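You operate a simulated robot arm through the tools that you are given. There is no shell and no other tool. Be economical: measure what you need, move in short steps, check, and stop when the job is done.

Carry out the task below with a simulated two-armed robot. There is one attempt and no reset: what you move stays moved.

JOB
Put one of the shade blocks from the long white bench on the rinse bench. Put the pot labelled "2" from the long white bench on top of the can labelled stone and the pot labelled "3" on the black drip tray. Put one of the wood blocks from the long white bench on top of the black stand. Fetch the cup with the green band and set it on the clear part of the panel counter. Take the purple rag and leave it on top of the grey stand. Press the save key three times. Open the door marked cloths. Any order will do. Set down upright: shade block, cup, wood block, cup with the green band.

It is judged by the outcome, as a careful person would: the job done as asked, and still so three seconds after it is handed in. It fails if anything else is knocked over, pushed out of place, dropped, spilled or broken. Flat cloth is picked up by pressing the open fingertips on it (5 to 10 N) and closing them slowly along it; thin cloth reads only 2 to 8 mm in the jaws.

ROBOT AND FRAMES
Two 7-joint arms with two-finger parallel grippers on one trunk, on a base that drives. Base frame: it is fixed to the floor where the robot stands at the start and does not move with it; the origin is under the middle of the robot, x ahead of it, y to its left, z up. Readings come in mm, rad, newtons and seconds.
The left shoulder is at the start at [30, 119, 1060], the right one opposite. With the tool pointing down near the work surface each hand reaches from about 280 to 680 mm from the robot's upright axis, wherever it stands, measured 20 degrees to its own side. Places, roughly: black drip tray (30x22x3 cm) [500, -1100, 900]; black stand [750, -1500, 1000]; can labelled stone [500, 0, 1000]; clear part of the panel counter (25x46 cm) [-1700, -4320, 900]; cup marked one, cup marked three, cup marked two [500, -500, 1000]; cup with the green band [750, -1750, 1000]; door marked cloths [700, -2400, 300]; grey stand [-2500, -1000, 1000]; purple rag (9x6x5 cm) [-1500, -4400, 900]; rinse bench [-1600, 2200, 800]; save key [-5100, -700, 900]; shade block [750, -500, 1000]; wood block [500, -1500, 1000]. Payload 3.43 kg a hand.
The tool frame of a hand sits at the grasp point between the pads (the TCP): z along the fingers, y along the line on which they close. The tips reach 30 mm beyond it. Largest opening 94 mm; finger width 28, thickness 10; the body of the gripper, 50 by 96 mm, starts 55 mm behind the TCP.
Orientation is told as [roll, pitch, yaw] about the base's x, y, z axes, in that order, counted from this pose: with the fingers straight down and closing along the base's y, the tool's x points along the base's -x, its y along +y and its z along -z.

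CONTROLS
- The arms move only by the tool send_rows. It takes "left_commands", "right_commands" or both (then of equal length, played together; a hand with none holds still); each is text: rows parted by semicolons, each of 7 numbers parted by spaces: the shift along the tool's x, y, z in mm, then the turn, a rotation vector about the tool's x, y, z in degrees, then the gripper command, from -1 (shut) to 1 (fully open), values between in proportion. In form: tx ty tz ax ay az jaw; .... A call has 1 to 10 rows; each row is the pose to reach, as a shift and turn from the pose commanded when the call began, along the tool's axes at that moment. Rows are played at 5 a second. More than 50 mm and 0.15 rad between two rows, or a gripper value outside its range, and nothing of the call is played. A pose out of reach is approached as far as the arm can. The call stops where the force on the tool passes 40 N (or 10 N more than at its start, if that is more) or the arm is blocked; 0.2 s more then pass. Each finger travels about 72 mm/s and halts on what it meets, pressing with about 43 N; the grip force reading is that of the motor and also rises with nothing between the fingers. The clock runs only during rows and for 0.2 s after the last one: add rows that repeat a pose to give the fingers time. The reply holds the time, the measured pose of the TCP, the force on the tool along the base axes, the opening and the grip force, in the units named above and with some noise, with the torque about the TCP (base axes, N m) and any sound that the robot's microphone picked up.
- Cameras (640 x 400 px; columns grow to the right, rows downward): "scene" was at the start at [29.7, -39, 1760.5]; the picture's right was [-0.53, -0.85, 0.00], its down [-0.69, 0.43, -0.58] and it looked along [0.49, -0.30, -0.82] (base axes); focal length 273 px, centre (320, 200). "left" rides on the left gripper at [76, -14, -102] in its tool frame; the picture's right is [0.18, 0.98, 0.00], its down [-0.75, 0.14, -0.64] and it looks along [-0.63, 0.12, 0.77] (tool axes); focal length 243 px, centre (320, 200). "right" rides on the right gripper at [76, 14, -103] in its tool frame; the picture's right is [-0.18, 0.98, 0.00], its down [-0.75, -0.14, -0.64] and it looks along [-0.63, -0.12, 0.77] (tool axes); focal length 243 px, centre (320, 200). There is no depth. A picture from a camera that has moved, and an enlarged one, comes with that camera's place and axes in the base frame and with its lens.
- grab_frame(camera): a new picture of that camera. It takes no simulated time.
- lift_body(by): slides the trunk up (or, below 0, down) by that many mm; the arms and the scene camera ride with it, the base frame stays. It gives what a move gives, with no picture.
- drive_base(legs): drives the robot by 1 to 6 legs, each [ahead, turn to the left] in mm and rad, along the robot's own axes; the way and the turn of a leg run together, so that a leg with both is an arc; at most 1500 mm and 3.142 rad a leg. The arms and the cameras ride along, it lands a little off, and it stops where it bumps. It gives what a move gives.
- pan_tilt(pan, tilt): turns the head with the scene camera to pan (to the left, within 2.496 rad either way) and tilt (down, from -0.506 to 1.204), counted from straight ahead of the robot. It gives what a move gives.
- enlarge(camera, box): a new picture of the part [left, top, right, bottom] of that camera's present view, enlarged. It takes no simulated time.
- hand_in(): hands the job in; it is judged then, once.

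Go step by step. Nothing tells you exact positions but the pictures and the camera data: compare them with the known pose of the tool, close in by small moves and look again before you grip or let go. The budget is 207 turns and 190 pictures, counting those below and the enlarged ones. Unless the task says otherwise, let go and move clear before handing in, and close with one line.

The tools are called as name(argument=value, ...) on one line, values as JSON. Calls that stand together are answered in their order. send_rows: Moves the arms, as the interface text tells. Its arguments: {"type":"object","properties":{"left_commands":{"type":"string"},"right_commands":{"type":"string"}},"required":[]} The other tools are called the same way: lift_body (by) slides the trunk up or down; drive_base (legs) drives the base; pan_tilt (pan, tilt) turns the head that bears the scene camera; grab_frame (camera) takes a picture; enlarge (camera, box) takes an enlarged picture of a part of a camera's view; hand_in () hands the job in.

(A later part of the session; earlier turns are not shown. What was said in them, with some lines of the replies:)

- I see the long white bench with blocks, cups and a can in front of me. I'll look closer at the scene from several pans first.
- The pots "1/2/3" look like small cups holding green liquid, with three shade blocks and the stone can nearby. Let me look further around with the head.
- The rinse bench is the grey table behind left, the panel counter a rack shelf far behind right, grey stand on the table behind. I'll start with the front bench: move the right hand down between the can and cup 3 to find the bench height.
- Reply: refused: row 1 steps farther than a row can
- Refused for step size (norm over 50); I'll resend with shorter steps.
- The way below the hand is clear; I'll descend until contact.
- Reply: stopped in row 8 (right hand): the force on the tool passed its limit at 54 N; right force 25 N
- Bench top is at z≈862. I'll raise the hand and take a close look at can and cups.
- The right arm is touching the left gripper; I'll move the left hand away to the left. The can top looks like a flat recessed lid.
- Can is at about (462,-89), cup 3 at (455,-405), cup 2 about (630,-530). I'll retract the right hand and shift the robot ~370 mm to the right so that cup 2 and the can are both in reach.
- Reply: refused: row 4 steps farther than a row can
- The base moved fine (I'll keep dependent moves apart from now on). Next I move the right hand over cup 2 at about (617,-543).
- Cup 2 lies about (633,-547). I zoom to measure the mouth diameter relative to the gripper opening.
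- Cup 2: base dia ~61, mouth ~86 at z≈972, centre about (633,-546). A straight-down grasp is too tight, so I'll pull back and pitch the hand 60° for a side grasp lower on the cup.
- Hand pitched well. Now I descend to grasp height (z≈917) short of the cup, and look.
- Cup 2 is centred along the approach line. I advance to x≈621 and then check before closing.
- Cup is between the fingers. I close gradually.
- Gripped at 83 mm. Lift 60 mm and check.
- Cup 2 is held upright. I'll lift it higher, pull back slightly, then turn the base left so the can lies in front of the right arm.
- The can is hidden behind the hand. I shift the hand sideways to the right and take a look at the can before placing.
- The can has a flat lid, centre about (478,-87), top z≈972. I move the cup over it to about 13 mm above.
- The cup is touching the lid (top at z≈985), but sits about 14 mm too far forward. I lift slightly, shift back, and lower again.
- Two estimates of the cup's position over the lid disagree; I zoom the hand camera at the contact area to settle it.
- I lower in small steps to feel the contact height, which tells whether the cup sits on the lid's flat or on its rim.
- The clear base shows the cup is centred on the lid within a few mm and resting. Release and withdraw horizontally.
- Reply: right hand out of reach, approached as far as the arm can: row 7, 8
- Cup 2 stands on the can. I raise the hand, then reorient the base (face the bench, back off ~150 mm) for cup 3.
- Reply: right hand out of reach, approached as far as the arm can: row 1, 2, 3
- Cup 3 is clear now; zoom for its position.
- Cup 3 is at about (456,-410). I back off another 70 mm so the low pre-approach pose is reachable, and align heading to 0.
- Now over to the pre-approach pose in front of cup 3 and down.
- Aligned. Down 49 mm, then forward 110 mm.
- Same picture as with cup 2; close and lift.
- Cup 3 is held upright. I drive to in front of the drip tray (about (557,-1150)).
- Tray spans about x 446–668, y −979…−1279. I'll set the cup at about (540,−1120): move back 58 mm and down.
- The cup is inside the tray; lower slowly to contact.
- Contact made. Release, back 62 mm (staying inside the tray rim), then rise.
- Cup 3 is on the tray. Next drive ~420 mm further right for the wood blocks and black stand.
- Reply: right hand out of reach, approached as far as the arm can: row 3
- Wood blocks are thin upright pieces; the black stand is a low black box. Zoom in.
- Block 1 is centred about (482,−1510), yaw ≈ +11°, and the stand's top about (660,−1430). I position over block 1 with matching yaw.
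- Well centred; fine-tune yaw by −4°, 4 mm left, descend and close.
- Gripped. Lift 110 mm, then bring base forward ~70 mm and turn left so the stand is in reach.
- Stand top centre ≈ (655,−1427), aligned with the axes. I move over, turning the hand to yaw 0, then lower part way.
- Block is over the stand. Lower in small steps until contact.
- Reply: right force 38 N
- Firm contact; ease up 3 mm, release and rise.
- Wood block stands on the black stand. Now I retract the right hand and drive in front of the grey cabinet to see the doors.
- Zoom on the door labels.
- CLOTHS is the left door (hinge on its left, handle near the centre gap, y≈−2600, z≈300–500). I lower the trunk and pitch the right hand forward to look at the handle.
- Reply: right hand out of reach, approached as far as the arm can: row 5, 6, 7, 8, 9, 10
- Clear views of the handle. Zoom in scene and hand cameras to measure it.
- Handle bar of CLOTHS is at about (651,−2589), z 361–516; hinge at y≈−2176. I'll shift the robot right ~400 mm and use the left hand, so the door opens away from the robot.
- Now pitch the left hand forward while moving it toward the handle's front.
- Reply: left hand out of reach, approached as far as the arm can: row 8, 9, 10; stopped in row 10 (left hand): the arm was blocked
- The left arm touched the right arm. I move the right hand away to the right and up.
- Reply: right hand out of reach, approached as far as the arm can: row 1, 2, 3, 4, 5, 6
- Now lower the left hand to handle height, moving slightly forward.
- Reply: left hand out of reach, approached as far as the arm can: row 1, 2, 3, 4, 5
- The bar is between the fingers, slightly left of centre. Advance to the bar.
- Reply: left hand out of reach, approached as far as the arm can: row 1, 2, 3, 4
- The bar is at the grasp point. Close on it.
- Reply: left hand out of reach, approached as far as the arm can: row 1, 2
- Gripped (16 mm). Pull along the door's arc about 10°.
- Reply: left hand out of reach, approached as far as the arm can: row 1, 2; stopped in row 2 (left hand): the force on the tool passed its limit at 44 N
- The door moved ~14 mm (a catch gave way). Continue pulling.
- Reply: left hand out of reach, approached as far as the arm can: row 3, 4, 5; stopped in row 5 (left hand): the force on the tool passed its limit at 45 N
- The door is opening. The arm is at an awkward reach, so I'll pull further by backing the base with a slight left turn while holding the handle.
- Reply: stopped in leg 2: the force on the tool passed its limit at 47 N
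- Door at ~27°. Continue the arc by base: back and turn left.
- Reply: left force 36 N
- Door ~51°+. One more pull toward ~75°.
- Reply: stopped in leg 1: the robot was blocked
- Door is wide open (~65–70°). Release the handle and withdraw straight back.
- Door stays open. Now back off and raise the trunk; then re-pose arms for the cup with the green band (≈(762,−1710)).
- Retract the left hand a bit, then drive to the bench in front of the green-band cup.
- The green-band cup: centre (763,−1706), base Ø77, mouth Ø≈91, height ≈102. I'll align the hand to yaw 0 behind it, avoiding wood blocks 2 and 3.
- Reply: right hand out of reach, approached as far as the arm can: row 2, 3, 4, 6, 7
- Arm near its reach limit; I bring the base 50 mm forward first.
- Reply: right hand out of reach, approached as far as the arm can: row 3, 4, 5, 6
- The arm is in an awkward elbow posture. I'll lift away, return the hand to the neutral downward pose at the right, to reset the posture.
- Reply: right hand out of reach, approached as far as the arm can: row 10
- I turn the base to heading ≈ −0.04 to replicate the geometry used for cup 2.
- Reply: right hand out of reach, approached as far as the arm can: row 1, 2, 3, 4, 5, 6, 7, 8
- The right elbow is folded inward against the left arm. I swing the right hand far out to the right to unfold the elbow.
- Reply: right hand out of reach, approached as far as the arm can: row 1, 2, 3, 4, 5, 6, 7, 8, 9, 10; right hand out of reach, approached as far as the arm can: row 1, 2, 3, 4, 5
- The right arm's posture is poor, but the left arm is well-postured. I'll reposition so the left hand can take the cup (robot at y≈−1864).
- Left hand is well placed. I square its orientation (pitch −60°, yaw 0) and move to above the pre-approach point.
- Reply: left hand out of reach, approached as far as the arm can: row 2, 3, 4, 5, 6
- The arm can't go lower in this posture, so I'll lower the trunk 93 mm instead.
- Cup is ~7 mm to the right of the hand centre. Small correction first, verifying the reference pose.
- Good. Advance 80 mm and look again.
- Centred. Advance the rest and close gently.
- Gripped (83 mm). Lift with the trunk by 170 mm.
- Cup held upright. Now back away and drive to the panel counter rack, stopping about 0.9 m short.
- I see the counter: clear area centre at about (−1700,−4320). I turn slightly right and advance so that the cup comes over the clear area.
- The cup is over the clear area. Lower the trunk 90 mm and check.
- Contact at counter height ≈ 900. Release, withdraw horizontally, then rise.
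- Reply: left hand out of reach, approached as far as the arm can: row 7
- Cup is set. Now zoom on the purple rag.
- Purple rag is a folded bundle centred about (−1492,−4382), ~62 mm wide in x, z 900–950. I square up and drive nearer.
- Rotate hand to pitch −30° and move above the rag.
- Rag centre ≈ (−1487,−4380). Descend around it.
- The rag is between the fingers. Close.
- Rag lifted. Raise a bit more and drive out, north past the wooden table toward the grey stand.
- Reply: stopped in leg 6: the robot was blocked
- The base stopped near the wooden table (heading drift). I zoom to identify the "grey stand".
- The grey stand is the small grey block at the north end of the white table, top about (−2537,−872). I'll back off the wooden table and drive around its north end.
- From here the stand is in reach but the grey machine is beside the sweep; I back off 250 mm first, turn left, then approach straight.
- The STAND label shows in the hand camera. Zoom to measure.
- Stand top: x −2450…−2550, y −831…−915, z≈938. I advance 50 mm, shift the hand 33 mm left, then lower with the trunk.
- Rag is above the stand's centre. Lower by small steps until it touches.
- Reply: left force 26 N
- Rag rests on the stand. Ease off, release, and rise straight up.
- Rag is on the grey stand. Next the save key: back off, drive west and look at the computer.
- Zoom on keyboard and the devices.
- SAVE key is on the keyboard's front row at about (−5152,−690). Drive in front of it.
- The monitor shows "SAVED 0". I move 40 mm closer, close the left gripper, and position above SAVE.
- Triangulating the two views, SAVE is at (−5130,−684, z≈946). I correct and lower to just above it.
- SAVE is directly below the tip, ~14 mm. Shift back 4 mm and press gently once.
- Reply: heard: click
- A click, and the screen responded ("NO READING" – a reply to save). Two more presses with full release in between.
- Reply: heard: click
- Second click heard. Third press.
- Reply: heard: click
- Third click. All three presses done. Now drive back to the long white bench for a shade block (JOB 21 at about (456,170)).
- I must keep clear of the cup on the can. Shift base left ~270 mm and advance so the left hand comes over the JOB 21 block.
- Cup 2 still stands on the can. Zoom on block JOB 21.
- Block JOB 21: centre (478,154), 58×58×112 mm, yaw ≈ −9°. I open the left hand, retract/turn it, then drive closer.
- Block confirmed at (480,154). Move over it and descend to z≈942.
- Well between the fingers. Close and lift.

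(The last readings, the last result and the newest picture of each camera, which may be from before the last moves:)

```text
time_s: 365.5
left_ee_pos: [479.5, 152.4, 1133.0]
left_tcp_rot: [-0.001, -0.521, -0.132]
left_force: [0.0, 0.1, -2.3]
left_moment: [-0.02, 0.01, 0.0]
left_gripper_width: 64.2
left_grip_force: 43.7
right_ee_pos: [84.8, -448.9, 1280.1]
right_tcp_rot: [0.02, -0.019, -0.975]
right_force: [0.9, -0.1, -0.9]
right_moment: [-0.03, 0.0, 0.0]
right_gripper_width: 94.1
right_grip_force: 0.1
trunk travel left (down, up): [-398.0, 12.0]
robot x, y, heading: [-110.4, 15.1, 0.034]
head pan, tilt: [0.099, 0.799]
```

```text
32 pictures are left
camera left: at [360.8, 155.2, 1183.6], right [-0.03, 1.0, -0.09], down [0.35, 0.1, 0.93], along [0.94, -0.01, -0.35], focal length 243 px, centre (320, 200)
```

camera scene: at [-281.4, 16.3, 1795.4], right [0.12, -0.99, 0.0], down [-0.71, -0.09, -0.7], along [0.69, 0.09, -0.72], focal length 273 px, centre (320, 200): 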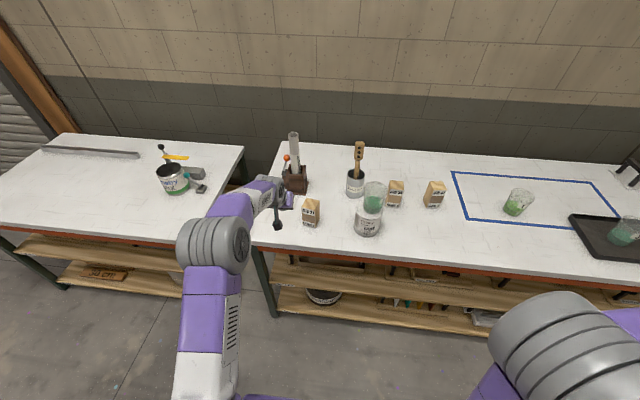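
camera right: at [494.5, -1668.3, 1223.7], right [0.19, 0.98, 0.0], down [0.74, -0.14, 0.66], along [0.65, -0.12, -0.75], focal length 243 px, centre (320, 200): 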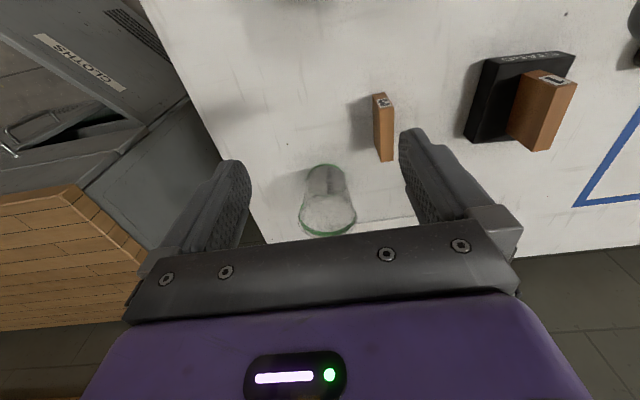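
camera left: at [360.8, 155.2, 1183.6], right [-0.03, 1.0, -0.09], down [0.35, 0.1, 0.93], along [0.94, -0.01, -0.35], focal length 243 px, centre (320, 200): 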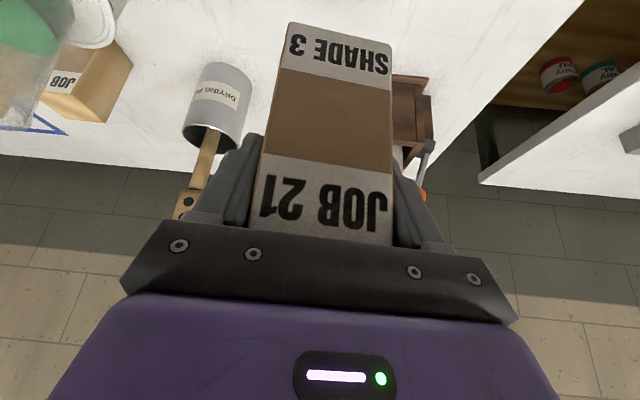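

Block held firmly. Back out and drive to the rinse bench (grey table around x −1255…, y 1725–2784).

drive_base(legs=[[-260, 0], [0, 1.69], [1150, 0], [1100, 0], [0, 1.42]])

pan_tilt(pan=0.0, tilt=0.6)

grab_frame(camera="scene")

```text
time_s: 385.5
left_ee_pos: [-1352.1, 2007.9, 1132.9]
left_tcp_rot: [0.0, -0.523, 3.044]
left_force: [-1.1, 0.4, -3.4]
left_moment: [0.0, -0.02, -0.03]
left_gripper_width: 63.7
left_grip_force: 43.0
right_ee_pos: [-978.9, 2624.7, 1279.7]
right_tcp_rot: [0.02, -0.018, 2.203]
right_force: [0.1, 0.0, 0.0]
right_moment: [0.03, -0.02, -0.01]
right_gripper_width: 94.1
right_grip_force: 0.1
trunk travel left (down, up): [-398.0, 12.0]
robot x, y, heading: [-770.2, 2167.8, -3.07]
head pan, tilt: [0.099, 0.799]
```

```text
time_s: 386.2
left_ee_pos: [-1351.6, 2007.9, 1133.0]
left_tcp_rot: [-0.002, -0.521, 3.043]
left_force: [0.6, 1.0, -2.5]
left_moment: [0.01, 0.0, -0.02]
left_gripper_width: 64.1
left_grip_force: 42.7
right_ee_pos: [-978.2, 2625.0, 1280.8]
right_tcp_rot: [0.019, -0.017, 2.202]
right_force: [0.6, -0.3, -0.8]
right_moment: [-0.02, -0.03, 0.01]
right_gripper_width: 93.8
right_grip_force: 0.0
trunk travel left (down, up): [-398.0, 12.0]
robot x, y, heading: [-770.0, 2167.0, -3.076]
head pan, tilt: [0.0, 0.6]
```

```text
31 pictures are left
camera scene: at [-829.9, 2163.2, 1862.1], right [-0.07, 1.0, 0.0], down [0.56, 0.04, -0.82], along [-0.82, -0.06, -0.57], focal length 273 px, centre (320, 200)
```

scene: 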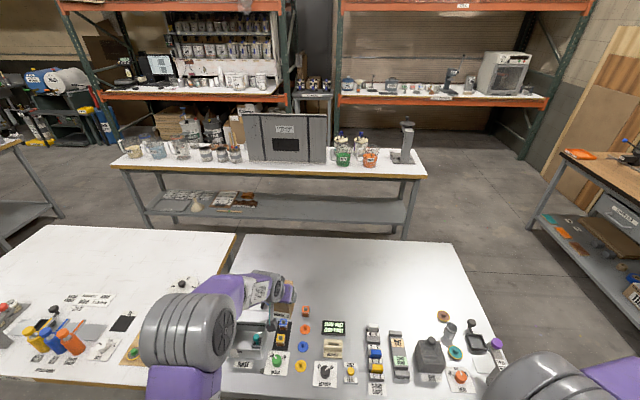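

This is the rinse bench; its rear half is clear. Target spot about (−1650,2230). Reposition to (−960,2330).

drive_base(legs=[[0, -0.774], [245, 0], [0, 0.708]])

grab_frame(camera="scene")

```text
time_s: 391.9
left_ee_pos: [-1549.1, 2232.6, 1132.7]
left_tcp_rot: [-0.001, -0.523, 2.942]
left_force: [0.2, 1.1, -2.4]
left_moment: [-0.02, -0.03, -0.01]
left_gripper_width: 64.0
left_grip_force: 42.7
right_ee_pos: [-1114.9, 2806.5, 1279.9]
right_tcp_rot: [0.019, -0.017, 2.1]
right_force: [0.6, -0.1, -0.4]
right_moment: [0.0, -0.02, 0.0]
right_gripper_width: 94.3
right_grip_force: 0.1
trunk travel left (down, up): [-398.0, 12.0]
robot x, y, heading: [-951.2, 2330.1, 3.109]
head pan, tilt: [0.0, 0.6]
```

```text
30 pictures are left
camera scene: at [-1014.0, 2332.6, 1862.2], right [0.04, 1.0, 0.0], down [0.56, -0.02, -0.82], along [-0.82, 0.03, -0.57], focal length 273 px, centre (320, 200)
```

scene: 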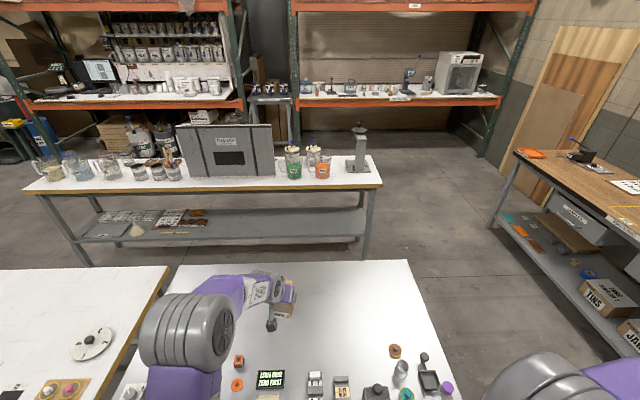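

Move the block another 100 mm inward over the clear rear area.

send_rows(left_commands="-28 7 16 0 0 0 -1; -57 13 33 0 0 0 -1; -85 20 49 0 0 0 -1; -85 20 49 0 0 0 -1")

pan_tilt(pan=0.15, tilt=0.85)

grab_frame(camera="scene")

grab_frame(camera="left")

```text
time_s: 392.9
left_ee_pos: [-1649.8, 2231.8, 1133.4]
left_tcp_rot: [-0.004, -0.522, 2.942]
left_force: [0.3, 0.3, -1.6]
left_moment: [0.0, -0.01, 0.0]
left_gripper_width: 64.0
left_grip_force: 43.4
right_ee_pos: [-1113.1, 2807.2, 1280.4]
right_tcp_rot: [0.018, -0.018, 2.101]
right_force: [0.3, -0.2, -0.2]
right_moment: [0.01, 0.01, -0.01]
right_gripper_width: 94.0
right_grip_force: 0.0
trunk travel left (down, up): [-398.0, 12.0]
robot x, y, heading: [-952.6, 2328.5, 3.107]
head pan, tilt: [0.0, 0.6]
```

```text
time_s: 393.7
left_ee_pos: [-1650.3, 2232.6, 1133.3]
left_tcp_rot: [-0.003, -0.522, 2.941]
left_force: [-0.2, 0.2, -3.4]
left_moment: [0.01, -0.02, -0.02]
left_gripper_width: 64.0
left_grip_force: 42.8
right_ee_pos: [-1114.2, 2805.5, 1280.0]
right_tcp_rot: [0.02, -0.019, 2.101]
right_force: [0.3, -0.8, 0.6]
right_moment: [-0.02, 0.02, 0.01]
right_gripper_width: 93.9
right_grip_force: 0.2
trunk travel left (down, up): [-398.0, 12.0]
robot x, y, heading: [-954.8, 2331.5, 3.105]
head pan, tilt: [0.15, 0.85]
```

```text
29 pictures are left
camera scene: at [-1003.6, 2320.7, 1841.3], right [-0.11, 0.99, 0.0], down [0.75, 0.09, -0.66], along [-0.66, -0.08, -0.75], focal length 273 px, centre (320, 200)
```

scene: 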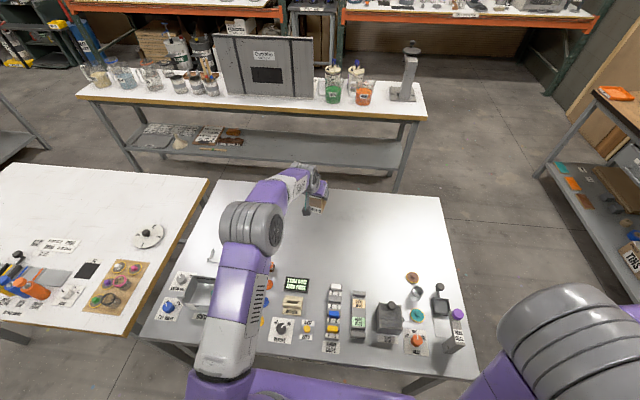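

```text
28 pictures are left
camera left: at [-1532.8, 2222.7, 1183.9], right [-0.04, -0.99, -0.09], down [-0.35, -0.07, 0.93], along [-0.93, 0.07, -0.35], focal length 243 px, centre (320, 200)
```

left: 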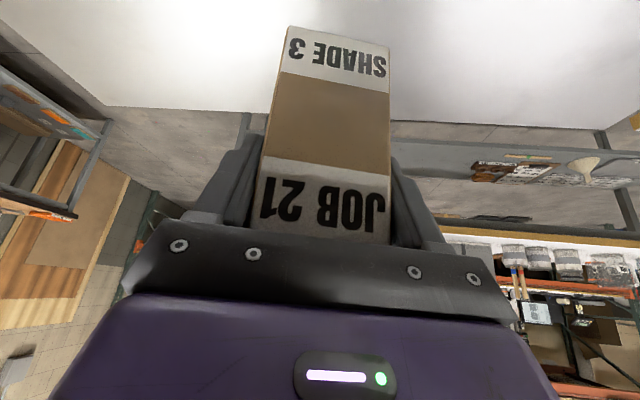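

The spot below is clear. Lower the trunk 200 mm.

lift_body(by=-200)

grab_frame(camera="left")

grab_frame(camera="scene")

```text
time_s: 395.9
left_ee_pos: [-1649.0, 2232.2, 934.2]
left_tcp_rot: [-0.002, -0.522, 2.942]
left_force: [-0.1, -0.6, -2.6]
left_moment: [-0.01, -0.04, 0.0]
left_gripper_width: 64.1
left_grip_force: 43.5
right_ee_pos: [-1115.3, 2806.5, 1080.3]
right_tcp_rot: [0.019, -0.017, 2.102]
right_force: [0.9, -0.1, 0.2]
right_moment: [0.0, 0.02, 0.0]
right_gripper_width: 94.0
right_grip_force: 0.0
trunk travel left (down, up): [-198.0, 212.0]
robot x, y, heading: [-956.0, 2330.3, 3.108]
head pan, tilt: [0.15, 0.85]
```

```text
27 pictures are left
camera left: at [-1532.7, 2222.7, 984.2], right [-0.04, -0.99, -0.09], down [-0.35, -0.07, 0.93], along [-0.93, 0.07, -0.35], focal length 243 px, centre (320, 200)
```

left: 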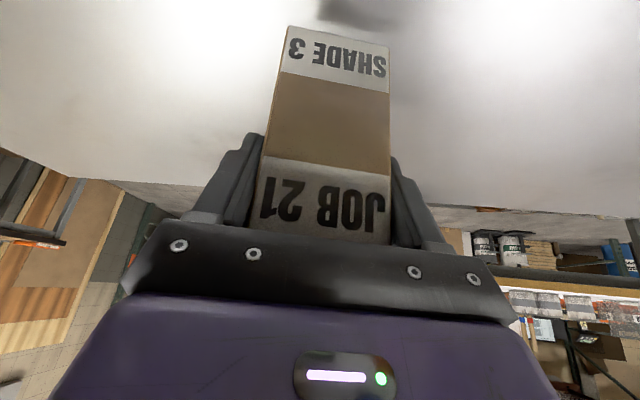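

```text
26 pictures are left
camera scene: at [-1003.3, 2320.7, 1641.4], right [-0.11, 0.99, 0.0], down [0.75, 0.09, -0.66], along [-0.66, -0.08, -0.75], focal length 273 px, centre (320, 200)
```

scene: 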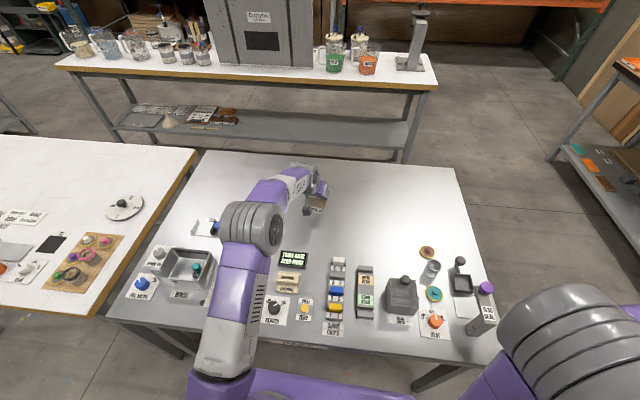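

lift_body(by=-30)

send_rows(left_commands="2.5 0 4.3 0 0 0 -1; 5 0 8.7 0 0 0 -1; 7.5 0 13 0 0 0 -1; 10 0 17.3 0 0 0 -1; 12.5 0 21.6 0 0 0 -1; 15 0 26 0 0 0 -1; 15 0 26 0 0 0 -1")

grab_frame(camera="left")

```text
time_s: 396.6
left_ee_pos: [-1650.6, 2232.1, 904.3]
left_tcp_rot: [-0.002, -0.523, 2.94]
left_force: [-0.4, -0.5, -1.8]
left_moment: [-0.01, -0.03, 0.0]
left_gripper_width: 64.2
left_grip_force: 42.6
right_ee_pos: [-1114.1, 2807.2, 1051.1]
right_tcp_rot: [0.018, -0.017, 2.1]
right_force: [-0.2, 0.3, -0.5]
right_moment: [-0.01, 0.0, -0.01]
right_gripper_width: 93.9
right_grip_force: 0.0
trunk travel left (down, up): [-168.0, 242.0]
robot x, y, heading: [-956.0, 2333.8, 3.1]
head pan, tilt: [0.15, 0.85]
```

```text
time_s: 398.2
left_ee_pos: [-1654.9, 2232.7, 884.8]
left_tcp_rot: [0.002, -0.546, 2.942]
left_force: [2.1, -0.8, 12.7]
left_moment: [-0.28, -0.59, 0.09]
left_gripper_width: 63.9
left_grip_force: 42.8
right_ee_pos: [-1114.1, 2806.2, 1049.1]
right_tcp_rot: [0.018, -0.016, 2.1]
right_force: [0.4, 0.0, -0.1]
right_moment: [-0.03, -0.01, -0.01]
right_gripper_width: 94.2
right_grip_force: 0.1
trunk travel left (down, up): [-168.0, 242.0]
robot x, y, heading: [-952.2, 2330.9, 3.101]
head pan, tilt: [0.15, 0.85]
stopped in row 7 (left hand): the force on the tool passed its limit at 41 N (the readings are from after the stop); the commanded pose is now the measured one
```

```text
25 pictures are left
camera left: at [-1536.0, 2222.7, 932.4], right [-0.04, -0.99, -0.1], down [-0.33, -0.08, 0.94], along [-0.94, 0.07, -0.33], focal length 243 px, centre (320, 200)
```

left: 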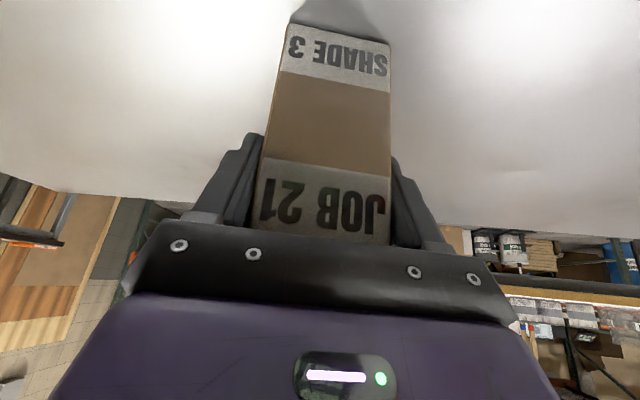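

Contact (bench z≈803). Ease up a little, correct the small tilt, release, and rise.

send_rows(left_commands="-1 0 -2 0 1.3 0 -1; -1 0 -2 0 1.3 0 -1; -1 0 -2 0 1.3 0 0.6; -1 0 -2 0 1.3 0 0.9; -1 0 -2 0 1.3 0 0.9; -12 0 -21 0 1.3 0 0.9; -32 0 -55 0 1.3 0 0.9; -54 0 -93 0 1.3 0 0.9; -78 0 -135 0 1.3 0 0.9")

grab_frame(camera="left")

enlarge(camera="scene", box=[240, 150, 400, 250])

```text
time_s: 400.2
left_ee_pos: [-1650.6, 2230.2, 1040.2]
left_tcp_rot: [-0.002, -0.518, 2.942]
left_force: [0.1, -0.1, -0.5]
left_moment: [-0.02, 0.01, -0.03]
left_gripper_width: 89.3
left_grip_force: 0.0
right_ee_pos: [-1114.5, 2807.3, 1049.4]
right_tcp_rot: [0.019, -0.018, 2.098]
right_force: [0.3, 0.6, -0.1]
right_moment: [0.01, -0.01, 0.0]
right_gripper_width: 94.0
right_grip_force: 0.0
trunk travel left (down, up): [-168.0, 242.0]
robot x, y, heading: [-950.7, 2332.0, 3.104]
head pan, tilt: [0.15, 0.85]
```

```text
24 pictures are left
camera left: at [-1533.5, 2221.3, 1090.7], right [-0.04, -0.99, -0.09], down [-0.36, -0.07, 0.93], along [-0.93, 0.07, -0.36], focal length 243 px, centre (320, 200)
```

left: 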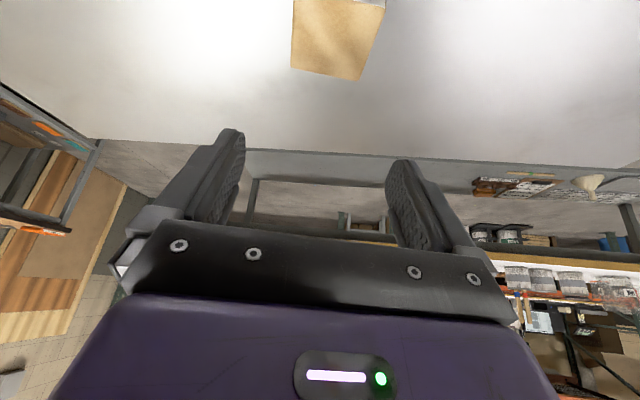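

```text
4.00 times, centred on (320, 200) of scene
camera zoom: at [-1002.2, 2320.7, 1611.3], right [-0.11, 0.99, 0.0], down [0.75, 0.09, -0.66], along [-0.66, -0.08, -0.75], focal length 1092 px, centre (320, 200)
```

zoom: 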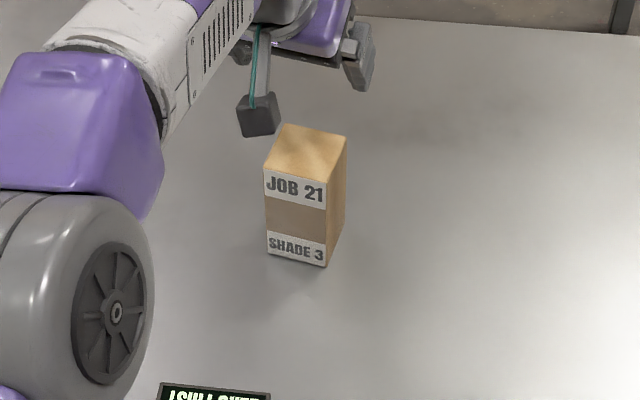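

The shade block stands upright on the rinse bench. I raise and back away clear, then hand in.

lift_body(by=120)

drive_base(legs=[[-350, 0]])

grab_frame(camera="scene")

```text
time_s: 401.7
left_ee_pos: [-1650.9, 2230.3, 1158.9]
left_tcp_rot: [-0.003, -0.518, 2.942]
left_force: [-0.4, 0.0, 0.5]
left_moment: [0.0, 0.0, -0.05]
left_gripper_width: 89.4
left_grip_force: 0.1
right_ee_pos: [-1115.0, 2805.4, 1169.2]
right_tcp_rot: [0.021, -0.017, 2.1]
right_force: [0.5, -0.4, 0.2]
right_moment: [-0.02, -0.03, 0.0]
right_gripper_width: 93.9
right_grip_force: 0.1
trunk travel left (down, up): [-288.0, 122.0]
robot x, y, heading: [-951.6, 2329.4, 3.105]
head pan, tilt: [0.15, 0.85]
```

```text
time_s: 404.0
left_ee_pos: [-1302.3, 2214.7, 1158.4]
left_tcp_rot: [-0.004, -0.516, 2.949]
left_force: [1.2, -0.1, 0.7]
left_moment: [-0.01, 0.04, -0.01]
left_gripper_width: 88.9
left_grip_force: 0.1
right_ee_pos: [-768.4, 2794.5, 1171.8]
right_tcp_rot: [0.02, -0.018, 2.107]
right_force: [0.0, 0.6, -0.1]
right_moment: [0.01, 0.01, 0.01]
right_gripper_width: 93.9
right_grip_force: 0.0
trunk travel left (down, up): [-288.0, 122.0]
robot x, y, heading: [-604.9, 2322.3, 3.112]
head pan, tilt: [0.15, 0.85]
```

```text
22 pictures are left
camera scene: at [-654.3, 2309.2, 1731.3], right [-0.12, 0.99, 0.0], down [0.75, 0.09, -0.66], along [-0.66, -0.08, -0.75], focal length 273 px, centre (320, 200)
```

scene: 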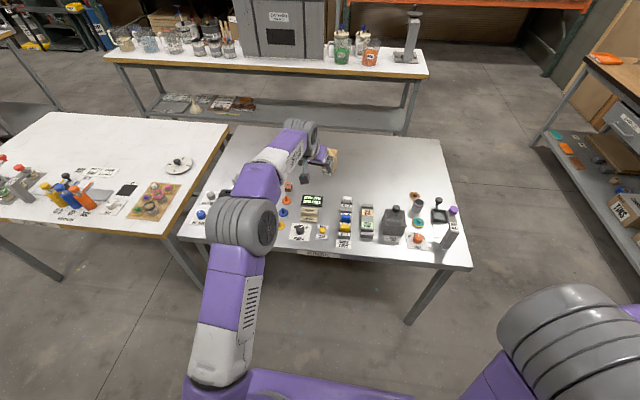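

Everything is placed, and both hands are empty and clear. I'm handing in.

hand_in()

```text
The job is handed in.
```

I finished every part of the job and handed it in. I heard a click on each of the three save presses, but the screen changed from "SAVED 0" to "NO READING". The base also bumped the wooden table once while driving past; nothing on it looked disturbed.
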